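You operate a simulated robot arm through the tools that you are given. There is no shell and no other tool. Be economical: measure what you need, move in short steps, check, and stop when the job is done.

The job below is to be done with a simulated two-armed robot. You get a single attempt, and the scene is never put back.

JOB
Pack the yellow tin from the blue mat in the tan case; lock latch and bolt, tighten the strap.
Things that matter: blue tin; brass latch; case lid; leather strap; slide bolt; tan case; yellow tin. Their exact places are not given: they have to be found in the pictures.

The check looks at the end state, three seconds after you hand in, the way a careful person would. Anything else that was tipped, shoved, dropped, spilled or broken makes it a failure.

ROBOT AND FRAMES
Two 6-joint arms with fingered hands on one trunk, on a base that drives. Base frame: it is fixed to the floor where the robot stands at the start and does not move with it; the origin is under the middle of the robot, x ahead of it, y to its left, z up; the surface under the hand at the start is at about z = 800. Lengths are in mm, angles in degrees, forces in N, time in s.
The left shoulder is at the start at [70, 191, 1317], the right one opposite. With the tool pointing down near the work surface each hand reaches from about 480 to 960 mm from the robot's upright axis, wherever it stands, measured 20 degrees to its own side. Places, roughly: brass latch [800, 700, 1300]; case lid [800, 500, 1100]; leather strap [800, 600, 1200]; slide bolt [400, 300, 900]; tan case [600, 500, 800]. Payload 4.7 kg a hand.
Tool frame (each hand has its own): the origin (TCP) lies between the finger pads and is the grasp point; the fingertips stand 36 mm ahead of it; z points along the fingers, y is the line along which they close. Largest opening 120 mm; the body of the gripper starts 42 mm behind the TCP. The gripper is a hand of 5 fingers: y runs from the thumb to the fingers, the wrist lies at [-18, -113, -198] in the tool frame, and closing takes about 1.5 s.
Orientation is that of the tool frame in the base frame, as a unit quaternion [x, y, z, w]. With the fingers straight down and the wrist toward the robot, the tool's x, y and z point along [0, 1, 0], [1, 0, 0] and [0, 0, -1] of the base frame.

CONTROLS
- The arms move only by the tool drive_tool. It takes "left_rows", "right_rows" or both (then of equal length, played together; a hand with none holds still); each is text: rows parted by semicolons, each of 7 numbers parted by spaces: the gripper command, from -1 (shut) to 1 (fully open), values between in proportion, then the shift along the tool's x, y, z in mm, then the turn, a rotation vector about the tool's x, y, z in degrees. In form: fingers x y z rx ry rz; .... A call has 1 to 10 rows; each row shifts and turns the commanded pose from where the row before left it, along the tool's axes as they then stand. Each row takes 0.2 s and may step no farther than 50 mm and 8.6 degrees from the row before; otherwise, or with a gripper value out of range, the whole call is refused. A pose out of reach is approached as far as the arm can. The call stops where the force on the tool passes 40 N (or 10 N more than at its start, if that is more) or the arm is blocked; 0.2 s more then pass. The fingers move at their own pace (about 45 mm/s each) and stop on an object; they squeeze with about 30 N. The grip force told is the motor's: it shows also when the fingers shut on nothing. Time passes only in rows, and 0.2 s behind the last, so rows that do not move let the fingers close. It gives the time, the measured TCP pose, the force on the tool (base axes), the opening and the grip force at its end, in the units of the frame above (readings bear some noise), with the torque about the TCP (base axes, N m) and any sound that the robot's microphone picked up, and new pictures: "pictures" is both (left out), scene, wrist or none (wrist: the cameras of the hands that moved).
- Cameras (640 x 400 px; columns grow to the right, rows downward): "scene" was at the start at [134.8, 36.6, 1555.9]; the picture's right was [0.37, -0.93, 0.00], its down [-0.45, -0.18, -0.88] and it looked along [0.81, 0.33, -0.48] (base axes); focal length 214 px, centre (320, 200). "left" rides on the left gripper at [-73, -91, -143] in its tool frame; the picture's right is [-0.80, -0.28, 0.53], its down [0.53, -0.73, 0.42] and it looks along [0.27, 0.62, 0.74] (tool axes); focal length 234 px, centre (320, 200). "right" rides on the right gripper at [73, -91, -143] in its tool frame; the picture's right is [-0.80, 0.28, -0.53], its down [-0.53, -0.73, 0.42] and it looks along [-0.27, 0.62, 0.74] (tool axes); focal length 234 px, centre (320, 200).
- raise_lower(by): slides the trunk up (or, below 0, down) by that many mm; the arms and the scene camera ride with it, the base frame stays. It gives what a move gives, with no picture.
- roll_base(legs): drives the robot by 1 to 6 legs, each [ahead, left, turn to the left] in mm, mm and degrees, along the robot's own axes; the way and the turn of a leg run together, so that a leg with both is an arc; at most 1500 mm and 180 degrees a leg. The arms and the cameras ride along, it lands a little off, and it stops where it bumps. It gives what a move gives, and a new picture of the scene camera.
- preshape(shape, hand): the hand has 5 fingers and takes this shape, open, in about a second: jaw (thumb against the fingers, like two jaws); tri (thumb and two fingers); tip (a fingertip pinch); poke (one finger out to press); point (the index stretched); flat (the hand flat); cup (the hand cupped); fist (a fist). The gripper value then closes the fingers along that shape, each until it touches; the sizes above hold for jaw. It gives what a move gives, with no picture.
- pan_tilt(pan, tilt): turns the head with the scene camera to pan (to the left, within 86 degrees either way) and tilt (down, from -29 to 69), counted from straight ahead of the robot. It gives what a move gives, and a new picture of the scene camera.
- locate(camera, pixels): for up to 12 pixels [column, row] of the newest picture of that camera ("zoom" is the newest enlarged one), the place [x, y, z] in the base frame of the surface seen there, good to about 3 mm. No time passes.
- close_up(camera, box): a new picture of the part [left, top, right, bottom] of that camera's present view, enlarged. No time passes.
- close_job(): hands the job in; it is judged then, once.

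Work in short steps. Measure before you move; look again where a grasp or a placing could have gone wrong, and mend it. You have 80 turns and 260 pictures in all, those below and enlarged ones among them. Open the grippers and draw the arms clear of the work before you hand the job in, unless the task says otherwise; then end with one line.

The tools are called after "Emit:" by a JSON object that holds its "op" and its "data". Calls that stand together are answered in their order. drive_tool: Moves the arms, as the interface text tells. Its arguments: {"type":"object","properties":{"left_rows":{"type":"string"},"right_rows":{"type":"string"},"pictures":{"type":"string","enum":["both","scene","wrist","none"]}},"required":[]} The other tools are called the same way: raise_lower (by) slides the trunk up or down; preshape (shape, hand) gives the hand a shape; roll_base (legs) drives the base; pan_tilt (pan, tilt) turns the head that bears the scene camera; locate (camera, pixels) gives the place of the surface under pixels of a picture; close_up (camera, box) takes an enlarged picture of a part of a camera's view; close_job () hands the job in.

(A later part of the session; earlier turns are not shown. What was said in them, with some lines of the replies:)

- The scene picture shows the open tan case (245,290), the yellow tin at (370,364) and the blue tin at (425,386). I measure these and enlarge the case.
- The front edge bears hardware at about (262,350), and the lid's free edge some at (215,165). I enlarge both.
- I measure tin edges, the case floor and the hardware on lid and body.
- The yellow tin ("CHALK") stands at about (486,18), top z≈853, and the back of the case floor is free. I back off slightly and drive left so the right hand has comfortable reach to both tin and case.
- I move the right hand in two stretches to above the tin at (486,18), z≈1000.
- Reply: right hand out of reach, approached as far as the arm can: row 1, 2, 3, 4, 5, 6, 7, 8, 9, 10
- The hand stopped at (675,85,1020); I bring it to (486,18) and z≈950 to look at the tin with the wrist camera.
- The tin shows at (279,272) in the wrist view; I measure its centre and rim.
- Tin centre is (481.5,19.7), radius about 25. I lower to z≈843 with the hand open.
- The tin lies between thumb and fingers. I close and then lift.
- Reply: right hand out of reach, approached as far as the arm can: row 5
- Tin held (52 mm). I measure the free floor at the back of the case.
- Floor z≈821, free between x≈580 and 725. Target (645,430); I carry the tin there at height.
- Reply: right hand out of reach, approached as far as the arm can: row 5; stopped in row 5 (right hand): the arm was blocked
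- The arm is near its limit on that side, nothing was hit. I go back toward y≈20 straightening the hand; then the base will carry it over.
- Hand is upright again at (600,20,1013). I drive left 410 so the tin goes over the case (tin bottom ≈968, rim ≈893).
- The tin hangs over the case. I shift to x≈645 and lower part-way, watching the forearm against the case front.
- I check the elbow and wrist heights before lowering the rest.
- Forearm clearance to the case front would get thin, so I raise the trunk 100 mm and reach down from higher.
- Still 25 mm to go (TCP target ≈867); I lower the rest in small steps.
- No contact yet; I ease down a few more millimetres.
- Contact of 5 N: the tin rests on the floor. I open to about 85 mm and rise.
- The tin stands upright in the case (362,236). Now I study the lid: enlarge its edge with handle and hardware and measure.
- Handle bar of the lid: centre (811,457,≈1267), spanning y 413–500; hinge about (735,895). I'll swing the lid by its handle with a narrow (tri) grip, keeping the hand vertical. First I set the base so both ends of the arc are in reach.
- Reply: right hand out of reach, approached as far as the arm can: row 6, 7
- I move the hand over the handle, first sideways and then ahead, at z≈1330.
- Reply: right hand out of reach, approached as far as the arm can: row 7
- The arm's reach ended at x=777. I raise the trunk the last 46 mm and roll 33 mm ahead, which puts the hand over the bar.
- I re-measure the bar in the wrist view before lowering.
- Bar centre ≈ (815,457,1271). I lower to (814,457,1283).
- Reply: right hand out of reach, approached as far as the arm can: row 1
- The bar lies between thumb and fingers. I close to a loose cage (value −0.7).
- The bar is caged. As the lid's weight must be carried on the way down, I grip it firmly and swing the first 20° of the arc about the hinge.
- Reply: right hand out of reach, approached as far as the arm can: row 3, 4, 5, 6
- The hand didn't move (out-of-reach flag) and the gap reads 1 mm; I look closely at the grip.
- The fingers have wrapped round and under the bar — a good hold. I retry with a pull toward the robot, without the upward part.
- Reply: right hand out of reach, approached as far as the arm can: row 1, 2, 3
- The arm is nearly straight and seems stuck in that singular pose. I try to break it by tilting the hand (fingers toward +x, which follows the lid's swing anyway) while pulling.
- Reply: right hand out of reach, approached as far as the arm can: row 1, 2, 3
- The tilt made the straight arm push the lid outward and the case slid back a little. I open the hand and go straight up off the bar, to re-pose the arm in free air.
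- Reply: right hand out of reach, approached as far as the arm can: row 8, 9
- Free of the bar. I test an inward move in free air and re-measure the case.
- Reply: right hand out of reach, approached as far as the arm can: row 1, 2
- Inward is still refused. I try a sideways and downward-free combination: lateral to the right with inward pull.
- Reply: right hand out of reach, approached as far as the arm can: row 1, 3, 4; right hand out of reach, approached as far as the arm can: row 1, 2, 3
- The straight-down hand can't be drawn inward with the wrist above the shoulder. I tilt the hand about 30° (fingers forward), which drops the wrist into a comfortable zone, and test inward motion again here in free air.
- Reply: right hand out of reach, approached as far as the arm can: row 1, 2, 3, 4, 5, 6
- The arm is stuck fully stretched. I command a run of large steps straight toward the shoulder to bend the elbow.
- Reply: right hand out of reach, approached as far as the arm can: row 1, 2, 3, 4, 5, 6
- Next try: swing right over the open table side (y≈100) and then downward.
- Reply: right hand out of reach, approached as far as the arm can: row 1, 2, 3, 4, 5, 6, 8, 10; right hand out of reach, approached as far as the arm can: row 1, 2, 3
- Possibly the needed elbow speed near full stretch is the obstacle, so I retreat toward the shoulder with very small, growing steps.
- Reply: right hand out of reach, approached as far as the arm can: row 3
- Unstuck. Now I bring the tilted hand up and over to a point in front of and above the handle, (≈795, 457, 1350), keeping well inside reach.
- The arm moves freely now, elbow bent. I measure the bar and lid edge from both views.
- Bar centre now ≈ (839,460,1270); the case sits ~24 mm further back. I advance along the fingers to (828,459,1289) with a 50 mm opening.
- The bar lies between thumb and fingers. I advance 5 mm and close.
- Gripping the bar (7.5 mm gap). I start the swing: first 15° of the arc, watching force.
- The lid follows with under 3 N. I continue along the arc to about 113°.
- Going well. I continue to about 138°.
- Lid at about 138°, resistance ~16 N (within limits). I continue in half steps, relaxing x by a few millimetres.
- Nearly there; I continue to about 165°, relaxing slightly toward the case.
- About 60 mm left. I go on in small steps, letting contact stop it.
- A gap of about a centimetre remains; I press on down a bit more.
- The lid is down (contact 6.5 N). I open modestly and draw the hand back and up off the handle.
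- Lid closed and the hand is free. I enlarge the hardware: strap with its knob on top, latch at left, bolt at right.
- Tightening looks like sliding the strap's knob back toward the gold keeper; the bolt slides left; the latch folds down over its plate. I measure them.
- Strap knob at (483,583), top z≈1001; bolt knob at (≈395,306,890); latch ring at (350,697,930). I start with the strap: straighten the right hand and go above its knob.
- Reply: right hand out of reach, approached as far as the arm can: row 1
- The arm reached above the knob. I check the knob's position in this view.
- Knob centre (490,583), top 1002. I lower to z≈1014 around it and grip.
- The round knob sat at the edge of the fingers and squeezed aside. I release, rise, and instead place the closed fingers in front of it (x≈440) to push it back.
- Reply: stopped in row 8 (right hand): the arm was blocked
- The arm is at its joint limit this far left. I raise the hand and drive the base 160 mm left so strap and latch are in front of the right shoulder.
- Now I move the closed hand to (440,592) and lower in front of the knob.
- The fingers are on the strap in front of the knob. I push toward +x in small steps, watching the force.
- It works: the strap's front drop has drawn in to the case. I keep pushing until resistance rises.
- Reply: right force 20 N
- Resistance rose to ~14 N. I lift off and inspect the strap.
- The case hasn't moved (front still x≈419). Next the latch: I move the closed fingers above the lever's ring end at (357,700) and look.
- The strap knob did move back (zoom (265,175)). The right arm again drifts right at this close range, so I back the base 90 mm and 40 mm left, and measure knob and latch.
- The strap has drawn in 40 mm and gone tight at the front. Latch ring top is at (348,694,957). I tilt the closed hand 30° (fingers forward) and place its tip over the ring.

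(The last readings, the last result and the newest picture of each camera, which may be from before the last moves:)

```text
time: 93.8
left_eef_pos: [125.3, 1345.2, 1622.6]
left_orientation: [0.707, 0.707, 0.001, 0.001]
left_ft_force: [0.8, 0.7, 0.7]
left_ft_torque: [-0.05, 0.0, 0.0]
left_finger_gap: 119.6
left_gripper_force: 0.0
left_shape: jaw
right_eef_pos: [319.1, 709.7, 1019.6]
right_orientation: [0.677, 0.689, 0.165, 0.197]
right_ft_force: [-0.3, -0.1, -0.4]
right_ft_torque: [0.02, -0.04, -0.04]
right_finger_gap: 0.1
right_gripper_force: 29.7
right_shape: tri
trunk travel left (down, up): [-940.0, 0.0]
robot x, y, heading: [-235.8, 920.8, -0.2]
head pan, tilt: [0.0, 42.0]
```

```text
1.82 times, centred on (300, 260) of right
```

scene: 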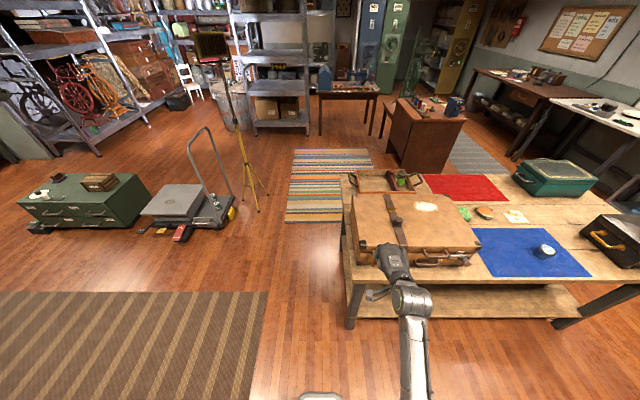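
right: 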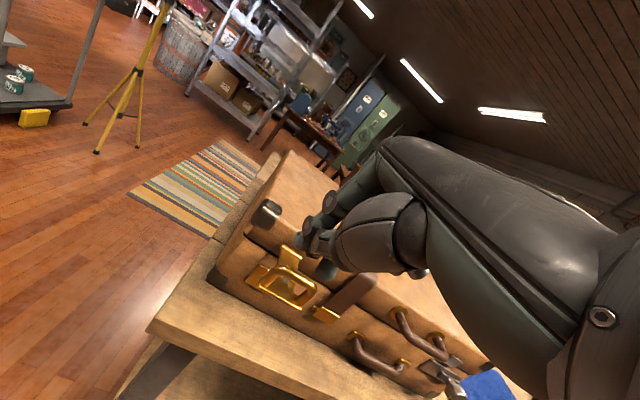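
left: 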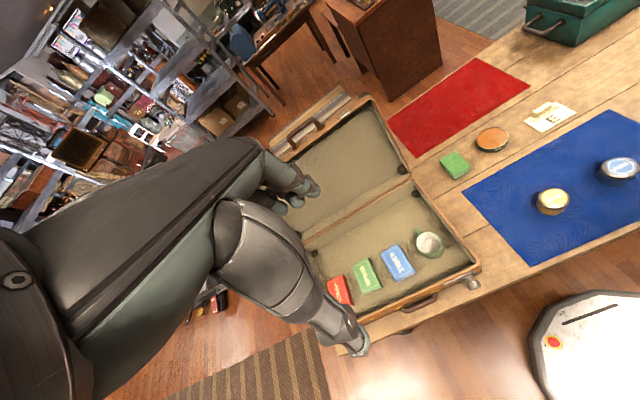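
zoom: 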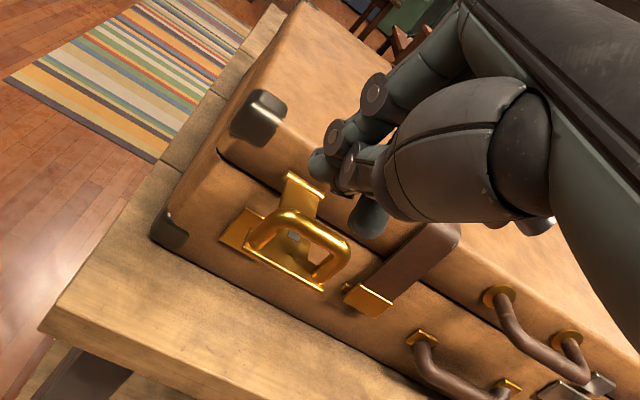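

The tip is just above and behind the ring. I press down along the lever's arc, first part.

Emit:
{"op": "drive_tool", "data": {"right_rows": "-1 -10 -0.7 27.3 0 0 0;-1 0 -12 15.6 0 0 0;-1 0 -12 15.6 0 0 0;-1 0 -7.3 10.7 0 0 0;-1 0 -7.3 10.8 0 0 0;-1 0 0 0 0 0 0", "pictures": "wrist"}}

Emit:
{"op": "close_up", "data": {"camera": "right", "box": [180, 150, 420, 370]}}

```text
time: 95.2
left_eef_pos: [125.7, 1344.3, 1622.9]
left_orientation: [0.707, 0.707, 0.001, -0.001]
left_ft_force: [0.5, 0.1, 0.3]
left_ft_torque: [0.0, 0.01, -0.01]
left_finger_gap: 119.7
left_gripper_force: 0.0
left_shape: jaw
right_eef_pos: [325.2, 695.0, 930.8]
right_orientation: [0.676, 0.691, 0.166, 0.195]
right_ft_force: [0.7, 0.0, 0.2]
right_ft_torque: [-0.03, 0.01, 0.03]
right_finger_gap: 0.0
right_gripper_force: 29.9
right_shape: tri
trunk travel left (down, up): [-940.0, 0.0]
robot x, y, heading: [-235.7, 921.0, -0.2]
head pan, tilt: [0.0, 42.0]
```

right: 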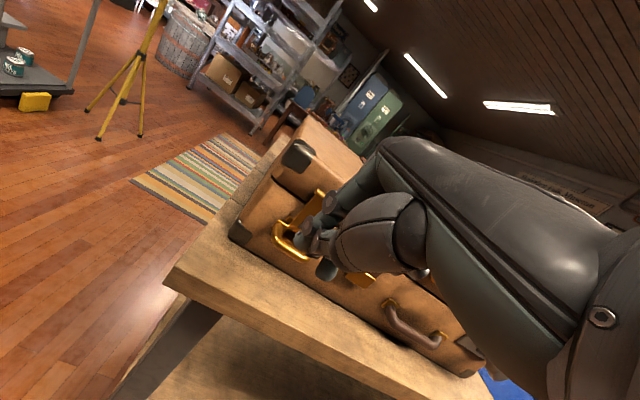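

```text
1.82 times, centred on (300, 260) of right
```

zoom: 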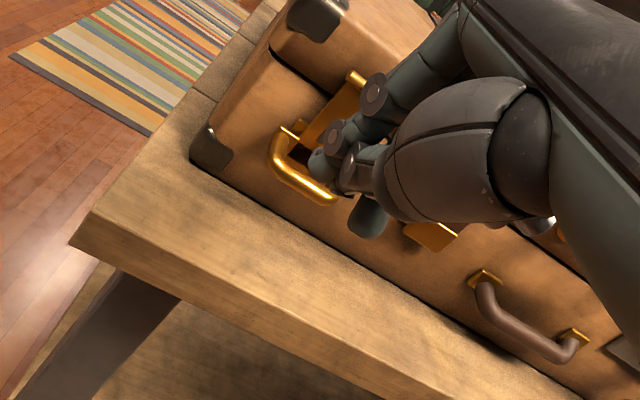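

The lever is turning down with almost no force. I continue down and in toward the plate.

Emit:
{"op": "drive_tool", "data": {"right_rows": "-1 0 -2.4 13.1 0 0 0;-1 0 -2.3 13.1 0 0 0;-1 0 4.8 17.8 0 0 0;-1 0 8.2 5.9 0 0 0;-1 0 8.2 5.9 0 0 0;-1 0 0 0 0 0 0", "pictures": "wrist"}}

Emit:
{"op": "close_up", "data": {"camera": "right", "box": [180, 150, 420, 370]}}

```text
time: 96.6
left_eef_pos: [121.3, 1343.8, 1623.9]
left_orientation: [0.707, 0.707, 0.002, 0.0]
left_ft_force: [-0.1, -0.3, -0.7]
left_ft_torque: [0.01, 0.0, -0.01]
left_finger_gap: 120.0
left_gripper_force: 0.0
left_shape: jaw
right_eef_pos: [363.9, 694.0, 891.2]
right_orientation: [0.677, 0.69, 0.165, 0.195]
right_ft_force: [-24.3, 5.7, 5.0]
right_ft_torque: [0.23, 0.47, 0.24]
right_finger_gap: 0.1
right_gripper_force: 30.4
right_shape: tri
trunk travel left (down, up): [-940.0, 0.0]
robot x, y, heading: [-238.5, 921.6, -0.2]
head pan, tilt: [0.0, 42.0]
```

right: 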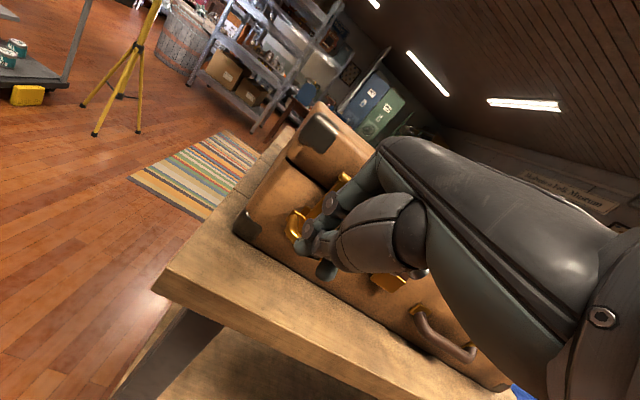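

```text
1.82 times, centred on (300, 260) of right
```

zoom: 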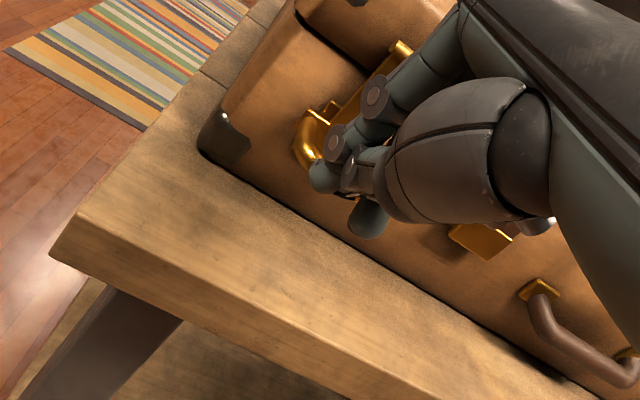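

Pressed with 24 N. I back off and check the latch, the case position, and whether it stays.

Emit:
{"op": "drive_tool", "data": {"right_rows": "-1 0 -8 0 0 0 0;-1 0 -20 -20 0 0 0;-1 0 -25 -30 0 0 0;-1 0 0 -30 0 0 0;-1 0 0 -30 0 0 0"}}

Emit:
{"op": "close_up", "data": {"camera": "right", "box": [180, 170, 480, 390]}}

Emit:
{"op": "close_up", "data": {"camera": "scene", "box": [340, 180, 500, 280]}}

```text
time: 97.8
left_eef_pos: [126.7, 1343.6, 1622.4]
left_orientation: [0.708, 0.706, 0.0, 0.0]
left_ft_force: [0.2, -0.1, 0.8]
left_ft_torque: [-0.01, -0.02, -0.03]
left_finger_gap: 119.8
left_gripper_force: 0.0
left_shape: jaw
right_eef_pos: [267.4, 696.5, 961.3]
right_orientation: [0.677, 0.69, 0.165, 0.195]
right_ft_force: [0.1, -0.8, 0.2]
right_ft_torque: [0.01, 0.0, -0.01]
right_finger_gap: 0.1
right_gripper_force: 30.2
right_shape: tri
trunk travel left (down, up): [-940.0, 0.0]
robot x, y, heading: [-238.7, 918.8, -0.2]
head pan, tilt: [0.0, 42.0]
```

scene: 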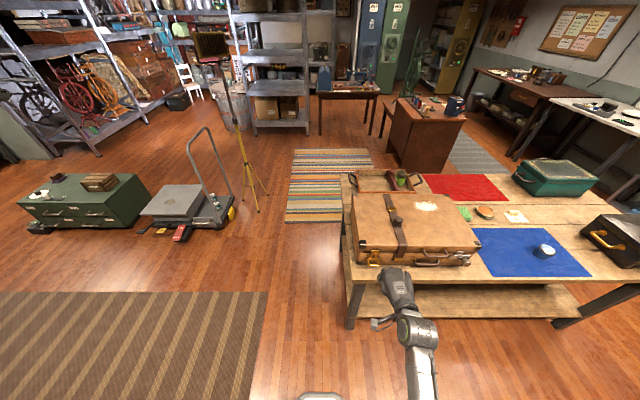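
right: 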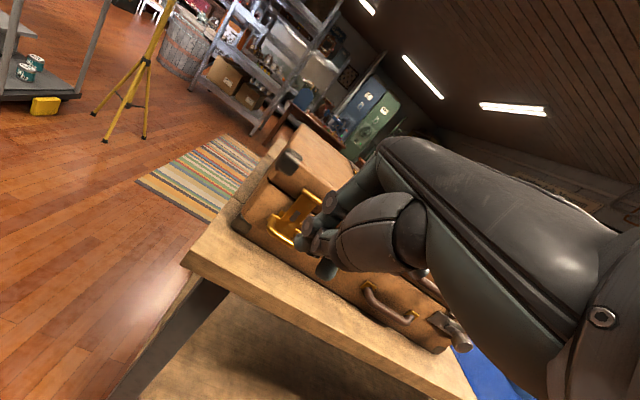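

```text
1.82 times, centred on (330, 280) of right
```

zoom: 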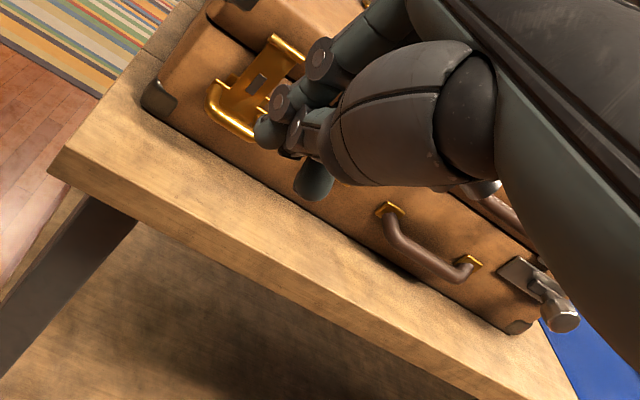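

```text
4.00 times, centred on (420, 230) of scene
```

zoom: 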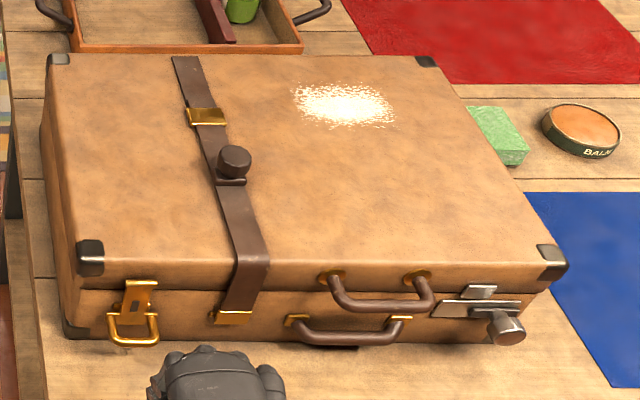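

The latch lies against the front now. I check how flush it and the strap end are, and the case front line.

Emit:
{"op": "close_up", "data": {"camera": "scene", "box": [350, 235, 420, 275]}}

Emit:
{"op": "locate", "data": {"camera": "scene", "pixels": [[374.5, 252], [374, 257], [366, 261], [376, 265], [381, 262], [398, 259], [402, 246], [362, 258], [430, 248], [406, 219], [392, 258]]}}

```text
9.14 times, centred on (385, 255) of scene
```

zoom: 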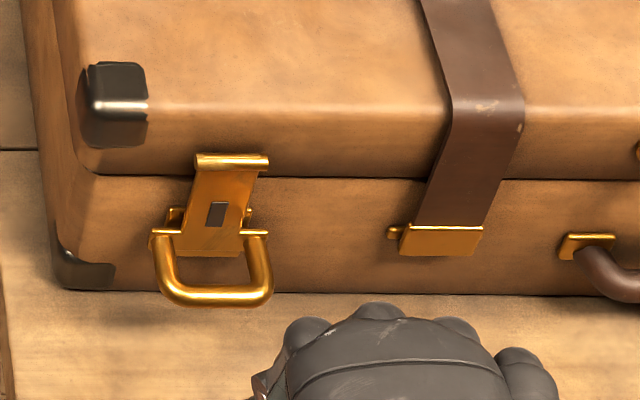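

```text
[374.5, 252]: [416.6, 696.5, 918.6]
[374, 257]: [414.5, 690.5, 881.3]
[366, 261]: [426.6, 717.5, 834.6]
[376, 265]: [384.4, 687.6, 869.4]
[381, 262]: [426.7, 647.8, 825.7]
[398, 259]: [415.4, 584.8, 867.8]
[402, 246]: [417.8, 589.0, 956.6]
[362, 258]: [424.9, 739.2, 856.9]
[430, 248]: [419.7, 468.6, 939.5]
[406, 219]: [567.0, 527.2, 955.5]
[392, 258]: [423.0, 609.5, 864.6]
```

Latch plate is flush (x≈415) and the strap end sits at its gold keeper. Now the bolt: I drive the base 400 mm right, with the hand held in front of the case.

Emit:
{"op": "roll_base", "data": {"legs": [[0, -400, 0]]}}

Emit:
{"op": "close_up", "data": {"camera": "scene", "box": [260, 170, 420, 280]}}

```text
time: 100.3
left_eef_pos: [126.3, 944.1, 1622.0]
left_orientation: [0.71, 0.704, 0.0, 0.0]
left_ft_force: [0.9, 0.0, -0.5]
left_ft_torque: [-0.01, -0.04, -0.01]
left_finger_gap: 119.8
left_gripper_force: 0.1
left_shape: jaw
right_eef_pos: [263.9, 295.6, 961.3]
right_orientation: [0.679, 0.688, 0.164, 0.196]
right_ft_force: [-0.3, 0.4, 0.2]
right_ft_torque: [-0.02, 0.01, -0.04]
right_finger_gap: 0.0
right_gripper_force: 29.9
right_shape: tri
trunk travel left (down, up): [-940.0, 0.0]
robot x, y, heading: [-237.8, 523.8, -0.2]
head pan, tilt: [0.0, 42.0]
```

scene: 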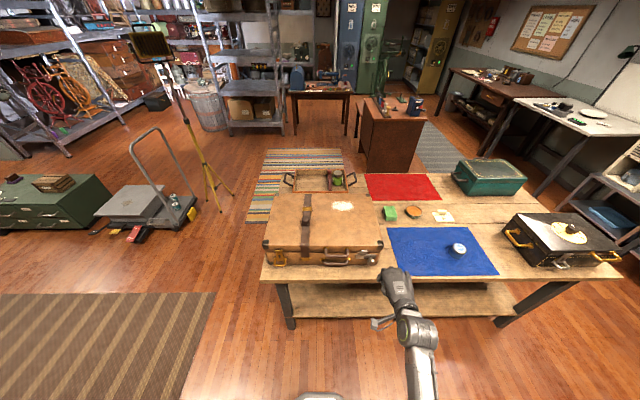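

```text
3.64 times, centred on (340, 225) of scene
```

zoom: 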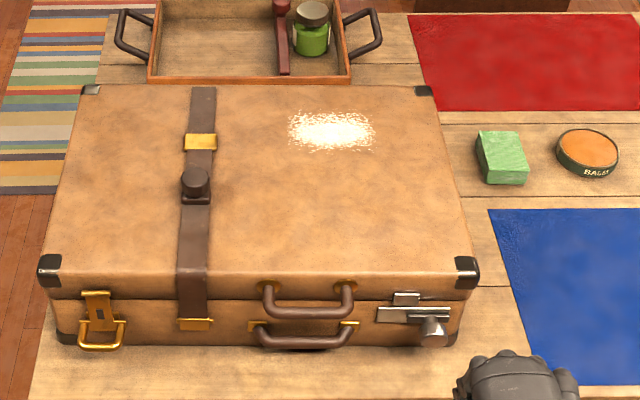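

I locate the knob afresh and bring the fingertips in at its right side (y≈245).

Emit:
{"op": "locate", "data": {"camera": "scene", "pixels": [[371, 262], [369.5, 257], [364, 255], [363, 251], [351, 254], [375, 258]]}}

Emit:
{"op": "drive_tool", "data": {"right_rows": "-1 -25 0 0 0 0 0;-1 -25 0 0 0 0 0;-1 0 25 32 0 0 0;-1 0 25 32 0 0 0;-1 0 26 32 0 0 0;-1 0 0 0 0 0 0"}}

Emit:
{"op": "close_up", "data": {"camera": "right", "box": [180, 150, 420, 370]}}

```text
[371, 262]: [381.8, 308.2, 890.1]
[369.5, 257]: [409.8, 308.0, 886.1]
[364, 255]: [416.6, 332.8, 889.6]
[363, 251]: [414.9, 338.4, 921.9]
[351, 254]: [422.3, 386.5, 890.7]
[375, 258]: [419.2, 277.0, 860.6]
```

```text
time: 101.7
left_eef_pos: [125.2, 942.2, 1624.5]
left_orientation: [0.71, 0.704, 0.0, 0.0]
left_ft_force: [-1.0, -0.1, 0.1]
left_ft_torque: [0.02, -0.02, 0.01]
left_finger_gap: 119.9
left_gripper_force: 0.1
left_shape: jaw
right_eef_pos: [377.1, 243.0, 917.7]
right_orientation: [0.681, 0.686, 0.165, 0.197]
right_ft_force: [-1.2, 0.2, 0.2]
right_ft_torque: [-0.03, 0.01, -0.03]
right_finger_gap: 0.0
right_gripper_force: 30.0
right_shape: tri
trunk travel left (down, up): [-940.0, 0.0]
robot x, y, heading: [-239.5, 524.7, -0.2]
head pan, tilt: [0.0, 42.0]
```

scene: 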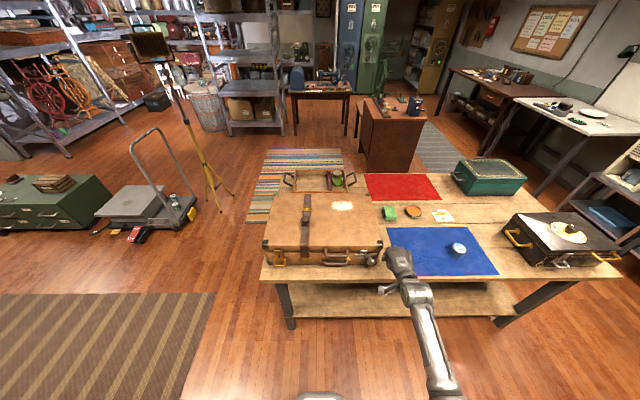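
right: 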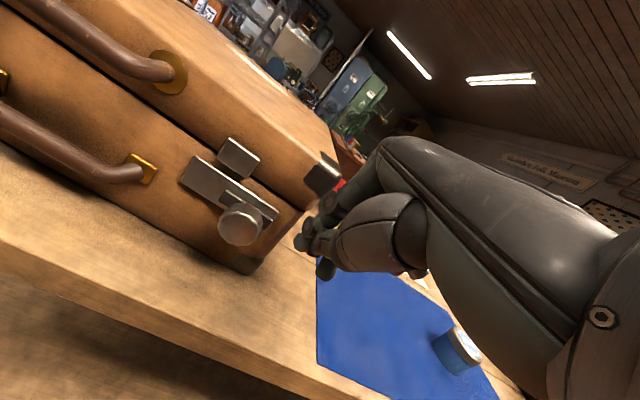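

```text
1.82 times, centred on (300, 260) of right
```

zoom: 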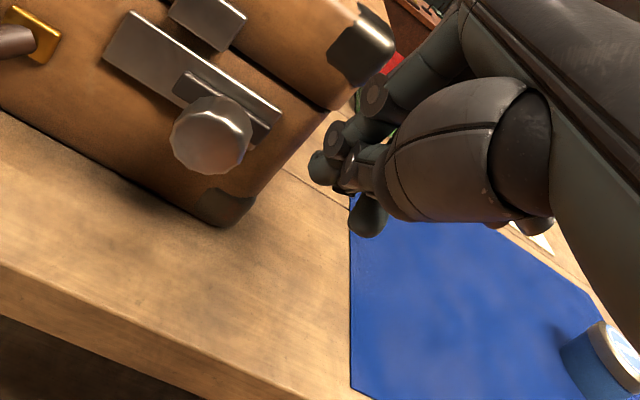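

The fingertips are right of the knob at its height. I push toward +y in small steps.

Emit:
{"op": "drive_tool", "data": {"right_rows": "-1 12 0 0 0 0 0;-1 12 0 0 0 0 0;-1 10 0 0 0 0 0;-1 8 0 0 0 0 0;-1 0 0 0 0 0 0", "pictures": "wrist"}}

Emit:
{"op": "close_up", "data": {"camera": "right", "box": [180, 150, 420, 370]}}

```text
time: 102.9
left_eef_pos: [126.1, 941.5, 1622.3]
left_orientation: [0.711, 0.704, 0.001, 0.0]
left_ft_force: [0.2, 0.2, 0.2]
left_ft_torque: [-0.01, 0.02, 0.03]
left_finger_gap: 119.8
left_gripper_force: 0.0
left_shape: jaw
right_eef_pos: [377.9, 284.6, 915.8]
right_orientation: [0.679, 0.687, 0.166, 0.197]
right_ft_force: [1.6, -2.6, 4.1]
right_ft_torque: [0.0, -0.14, -0.09]
right_finger_gap: 0.1
right_gripper_force: 30.1
right_shape: tri
trunk travel left (down, up): [-940.0, 0.0]
robot x, y, heading: [-237.6, 523.8, -0.4]
head pan, tilt: [0.0, 42.0]
```

right: 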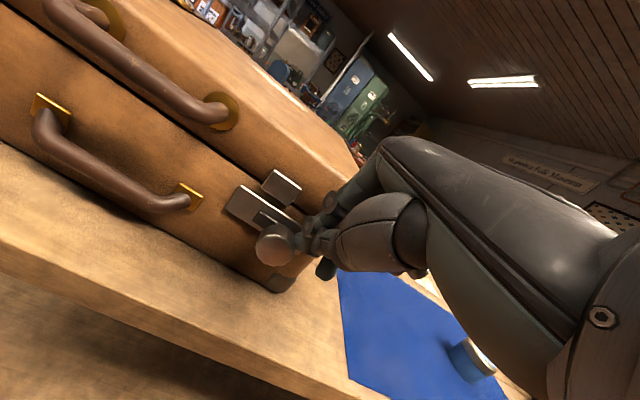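

```text
1.82 times, centred on (300, 260) of right
```

zoom: 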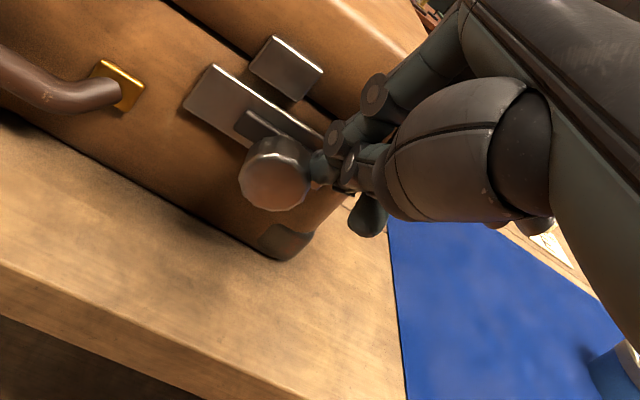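

Contact, with light force; the bolt begins to slide. I continue toward its far end.

Emit:
{"op": "drive_tool", "data": {"right_rows": "-1 8 0 0 0 0 0;-1 8 0 0 0 0 0;-1 8 0 0 0 0 0;-1 8 0 0 0 0 0;-1 0 0 0 0 0 0", "pictures": "wrist"}}

Emit:
{"op": "close_up", "data": {"camera": "right", "box": [180, 150, 420, 370]}}

```text
time: 104.1
left_eef_pos: [127.6, 938.7, 1623.9]
left_orientation: [0.711, 0.704, 0.002, -0.001]
left_ft_force: [0.1, 0.1, -0.4]
left_ft_torque: [0.0, -0.03, 0.0]
left_finger_gap: 119.7
left_gripper_force: 0.1
left_shape: jaw
right_eef_pos: [378.0, 311.0, 915.4]
right_orientation: [0.68, 0.686, 0.165, 0.197]
right_ft_force: [5.2, -22.2, 10.7]
right_ft_torque: [-0.45, -0.49, -0.54]
right_finger_gap: 0.0
right_gripper_force: 30.5
right_shape: tri
trunk travel left (down, up): [-940.0, 0.0]
robot x, y, heading: [-240.3, 525.0, -0.6]
head pan, tilt: [0.0, 42.0]
```

right: 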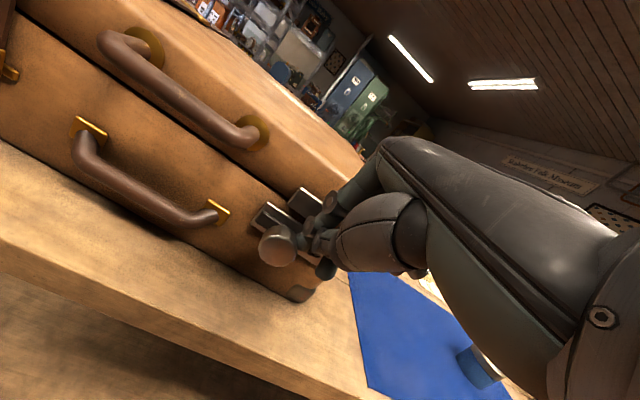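

```text
1.82 times, centred on (300, 260) of right
```

zoom: 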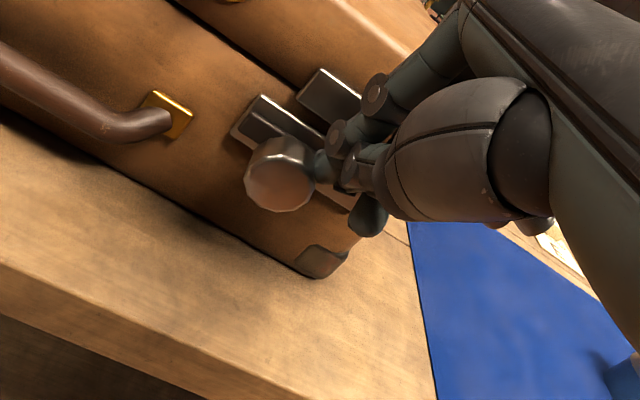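

Force rose to 22 N: end of travel. I back off to the right and away, then inspect.

Emit:
{"op": "drive_tool", "data": {"right_rows": "-1 -15 0 0 0 0 0;-1 -30 0 0 0 0 0;-1 -30 -25 -30 0 0 0;-1 0 -25 -35 0 0 0;-1 0 0 -40 0 0 0;-1 -20 0 -40 0 0 0"}}

Emit:
{"op": "close_up", "data": {"camera": "scene", "box": [260, 170, 420, 280]}}

Emit:
{"op": "close_up", "data": {"camera": "scene", "box": [335, 235, 395, 272]}}

Emit:
{"op": "close_up", "data": {"camera": "scene", "box": [258, 232, 328, 275]}}

```text
time: 105.5
left_eef_pos: [126.1, 939.1, 1623.5]
left_orientation: [0.71, 0.704, 0.001, 0.0]
left_ft_force: [0.3, -0.7, 0.0]
left_ft_torque: [0.01, -0.04, 0.01]
left_finger_gap: 119.7
left_gripper_force: 0.0
left_shape: jaw
right_eef_pos: [261.7, 223.4, 1021.5]
right_orientation: [0.68, 0.687, 0.166, 0.195]
right_ft_force: [-0.4, -0.4, 0.2]
right_ft_torque: [0.03, -0.01, 0.02]
right_finger_gap: 0.0
right_gripper_force: 30.0
right_shape: tri
trunk travel left (down, up): [-940.0, 0.0]
robot x, y, heading: [-238.3, 524.2, -0.7]
head pan, tilt: [0.0, 42.0]
```

scene: 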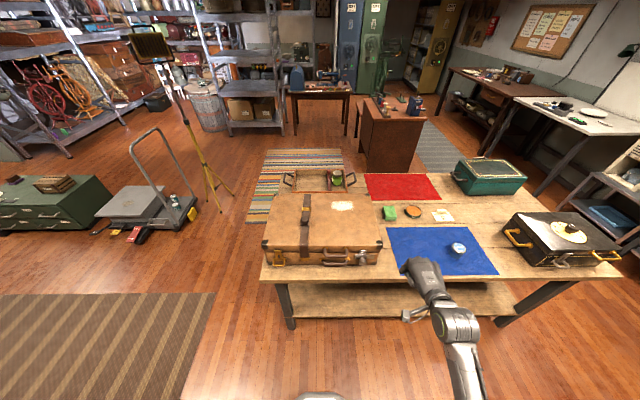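
right: 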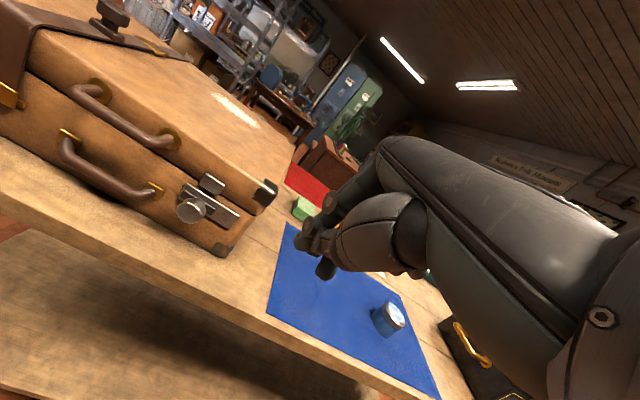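

```text
3.64 times, centred on (340, 225) of scene
```

zoom: 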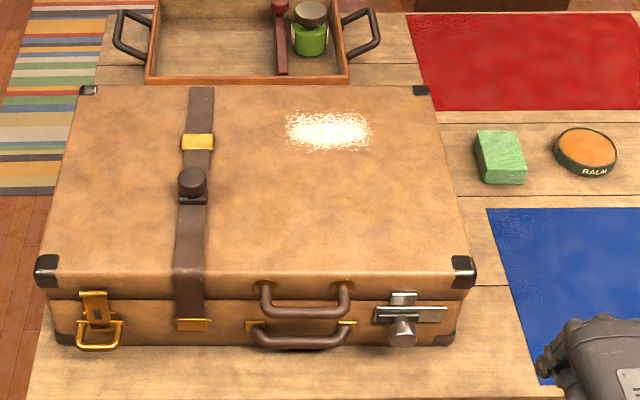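

```text
10.67 times, centred on (365, 254) of scene
```

zoom: 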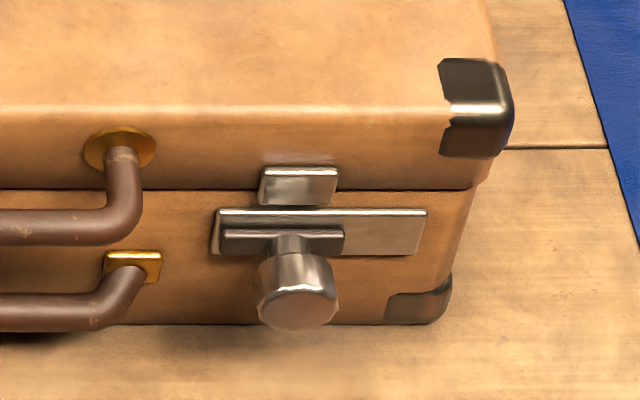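

```text
9.14 times, centred on (293, 254) of scene
```

zoom: 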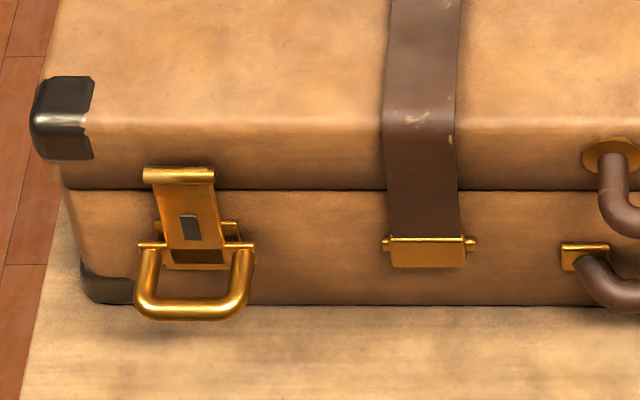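

Bolt is fully across under its keeper. I measure the latch plate's angle more exactly to be sure it is home.

Emit:
{"op": "locate", "data": {"camera": "zoom", "pixels": [[172, 195], [205, 195], [175, 225], [210, 225], [200, 245], [232, 232], [200, 264], [190, 305], [430, 255], [420, 200], [430, 170], [320, 240]]}}

Emit:
{"op": "pan_tilt", "data": {"pan": 10, "tilt": 50}}

Emit:
{"op": "close_up", "data": {"camera": "scene", "box": [270, 140, 450, 260]}}

```text
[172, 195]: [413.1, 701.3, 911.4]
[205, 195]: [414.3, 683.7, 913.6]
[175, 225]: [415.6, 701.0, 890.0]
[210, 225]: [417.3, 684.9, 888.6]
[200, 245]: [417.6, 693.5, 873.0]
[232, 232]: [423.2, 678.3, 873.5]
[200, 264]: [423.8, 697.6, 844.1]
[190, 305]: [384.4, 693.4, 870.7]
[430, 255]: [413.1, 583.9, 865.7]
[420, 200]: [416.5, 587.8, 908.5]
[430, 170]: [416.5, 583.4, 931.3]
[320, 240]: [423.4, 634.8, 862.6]
```

```text
time: 106.2
left_eef_pos: [125.8, 940.9, 1624.2]
left_orientation: [0.71, 0.704, 0.002, 0.0]
left_ft_force: [-0.4, 0.5, 0.2]
left_ft_torque: [0.0, 0.02, -0.02]
left_finger_gap: 119.6
left_gripper_force: 0.0
left_shape: jaw
right_eef_pos: [262.1, 224.5, 1020.9]
right_orientation: [0.68, 0.687, 0.165, 0.196]
right_ft_force: [0.1, 0.6, -0.9]
right_ft_torque: [0.01, 0.0, 0.0]
right_finger_gap: 0.0
right_gripper_force: 30.3
right_shape: tri
trunk travel left (down, up): [-940.0, 0.0]
robot x, y, heading: [-239.2, 522.8, -0.4]
head pan, tilt: [10.0, 50.0]
```

scene: 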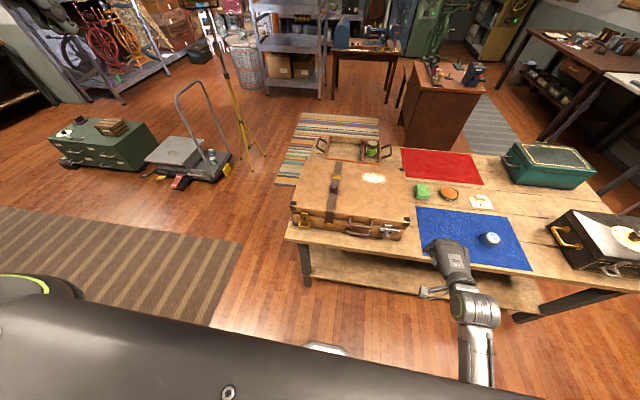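

```text
3.33 times, centred on (360, 200) of scene
```

zoom: 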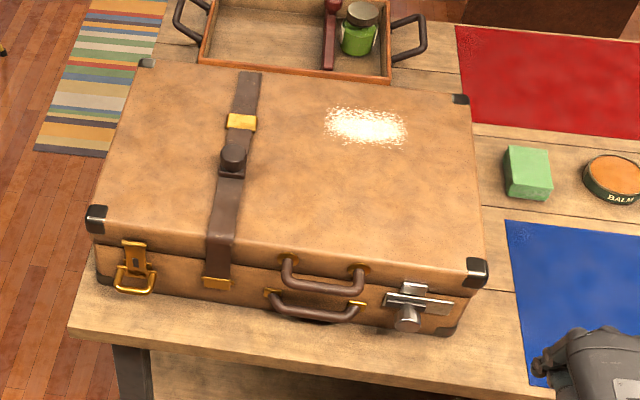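

The latch plate is upright against the front, strap end on its keeper, bolt across, blue tin and the rest untouched. I open the right hand and draw it back, clear of the table.

Emit:
{"op": "drive_tool", "data": {"right_rows": "1 0 0 -30 0 0 0;1 0 0 -30 0 0 0;1 0 0 0 0 0 0;1 0 0 0 0 0 0;1 0 0 0 0 0 0;1 0 0 0 0 0 0;1 0 0 0 0 0 0", "pictures": "none"}}

Emit:
{"op": "roll_base", "data": {"legs": [[-150, 0, 0]]}}

Emit:
{"op": "close_up", "data": {"camera": "scene", "box": [260, 120, 480, 260]}}

```text
time: 107.8
left_eef_pos: [125.8, 941.9, 1624.6]
left_orientation: [0.71, 0.704, 0.001, 0.0]
left_ft_force: [-1.4, 0.6, 0.9]
left_ft_torque: [-0.05, 0.01, 0.0]
left_finger_gap: 119.6
left_gripper_force: 0.0
left_shape: jaw
right_eef_pos: [231.5, 225.8, 1072.7]
right_orientation: [0.68, 0.687, 0.164, 0.196]
right_ft_force: [-0.5, -0.7, -0.1]
right_ft_torque: [-0.03, -0.01, 0.0]
right_finger_gap: 119.7
right_gripper_force: 0.1
right_shape: tri
trunk travel left (down, up): [-940.0, 0.0]
robot x, y, heading: [-239.0, 525.2, -0.8]
head pan, tilt: [10.0, 50.0]
```

```text
time: 109.2
left_eef_pos: [-19.5, 943.0, 1622.1]
left_orientation: [0.71, 0.704, 0.0, -0.002]
left_ft_force: [0.2, -0.1, 0.0]
left_ft_torque: [0.0, 0.07, 0.01]
left_finger_gap: 119.8
left_gripper_force: 0.1
left_shape: jaw
right_eef_pos: [85.6, 227.0, 1071.5]
right_orientation: [0.68, 0.688, 0.164, 0.195]
right_ft_force: [0.9, 0.0, -0.7]
right_ft_torque: [-0.01, 0.02, 0.0]
right_finger_gap: 119.7
right_gripper_force: 0.0
right_shape: tri
trunk travel left (down, up): [-940.0, 0.0]
robot x, y, heading: [-390.5, 528.1, -0.6]
head pan, tilt: [10.0, 50.0]
```

scene: 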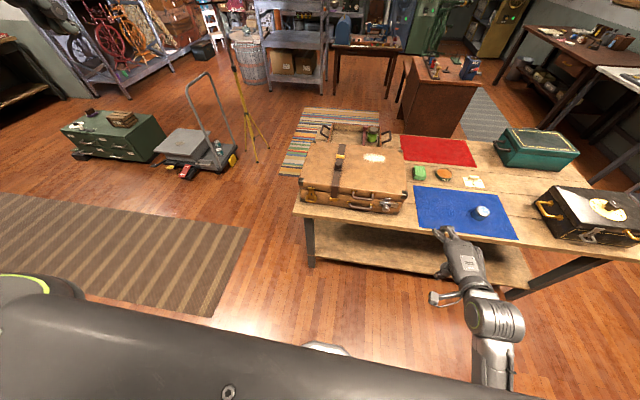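

```text
2.86 times, centred on (370, 190) of scene
5 turns are left
```

zoom: 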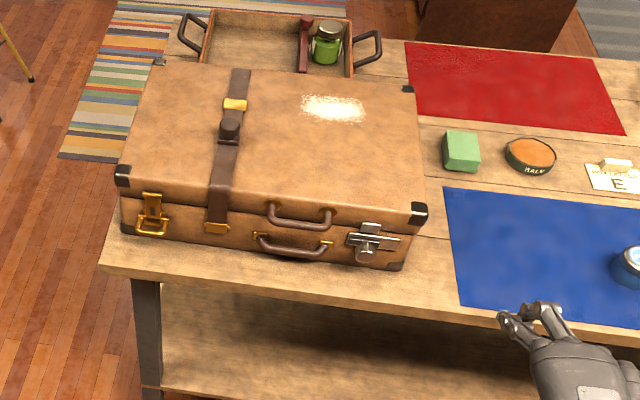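

Everything is closed and the arms are clear, so I hand the job in.

Emit:
{"op": "close_job", "data": {}}

```text
The job is handed in.
```

The yellow tin is packed upright in the tan case. The lid is closed, the latch is down against the case front, the bolt is slid fully under its keeper, and the strap is drawn tight. While I worked on the lid, the case slid about 20–25 mm back on the table with its contents; I left it there. I heard no click from the latch, so I judged it locked only from its measured position and the firm stop when I pressed it.
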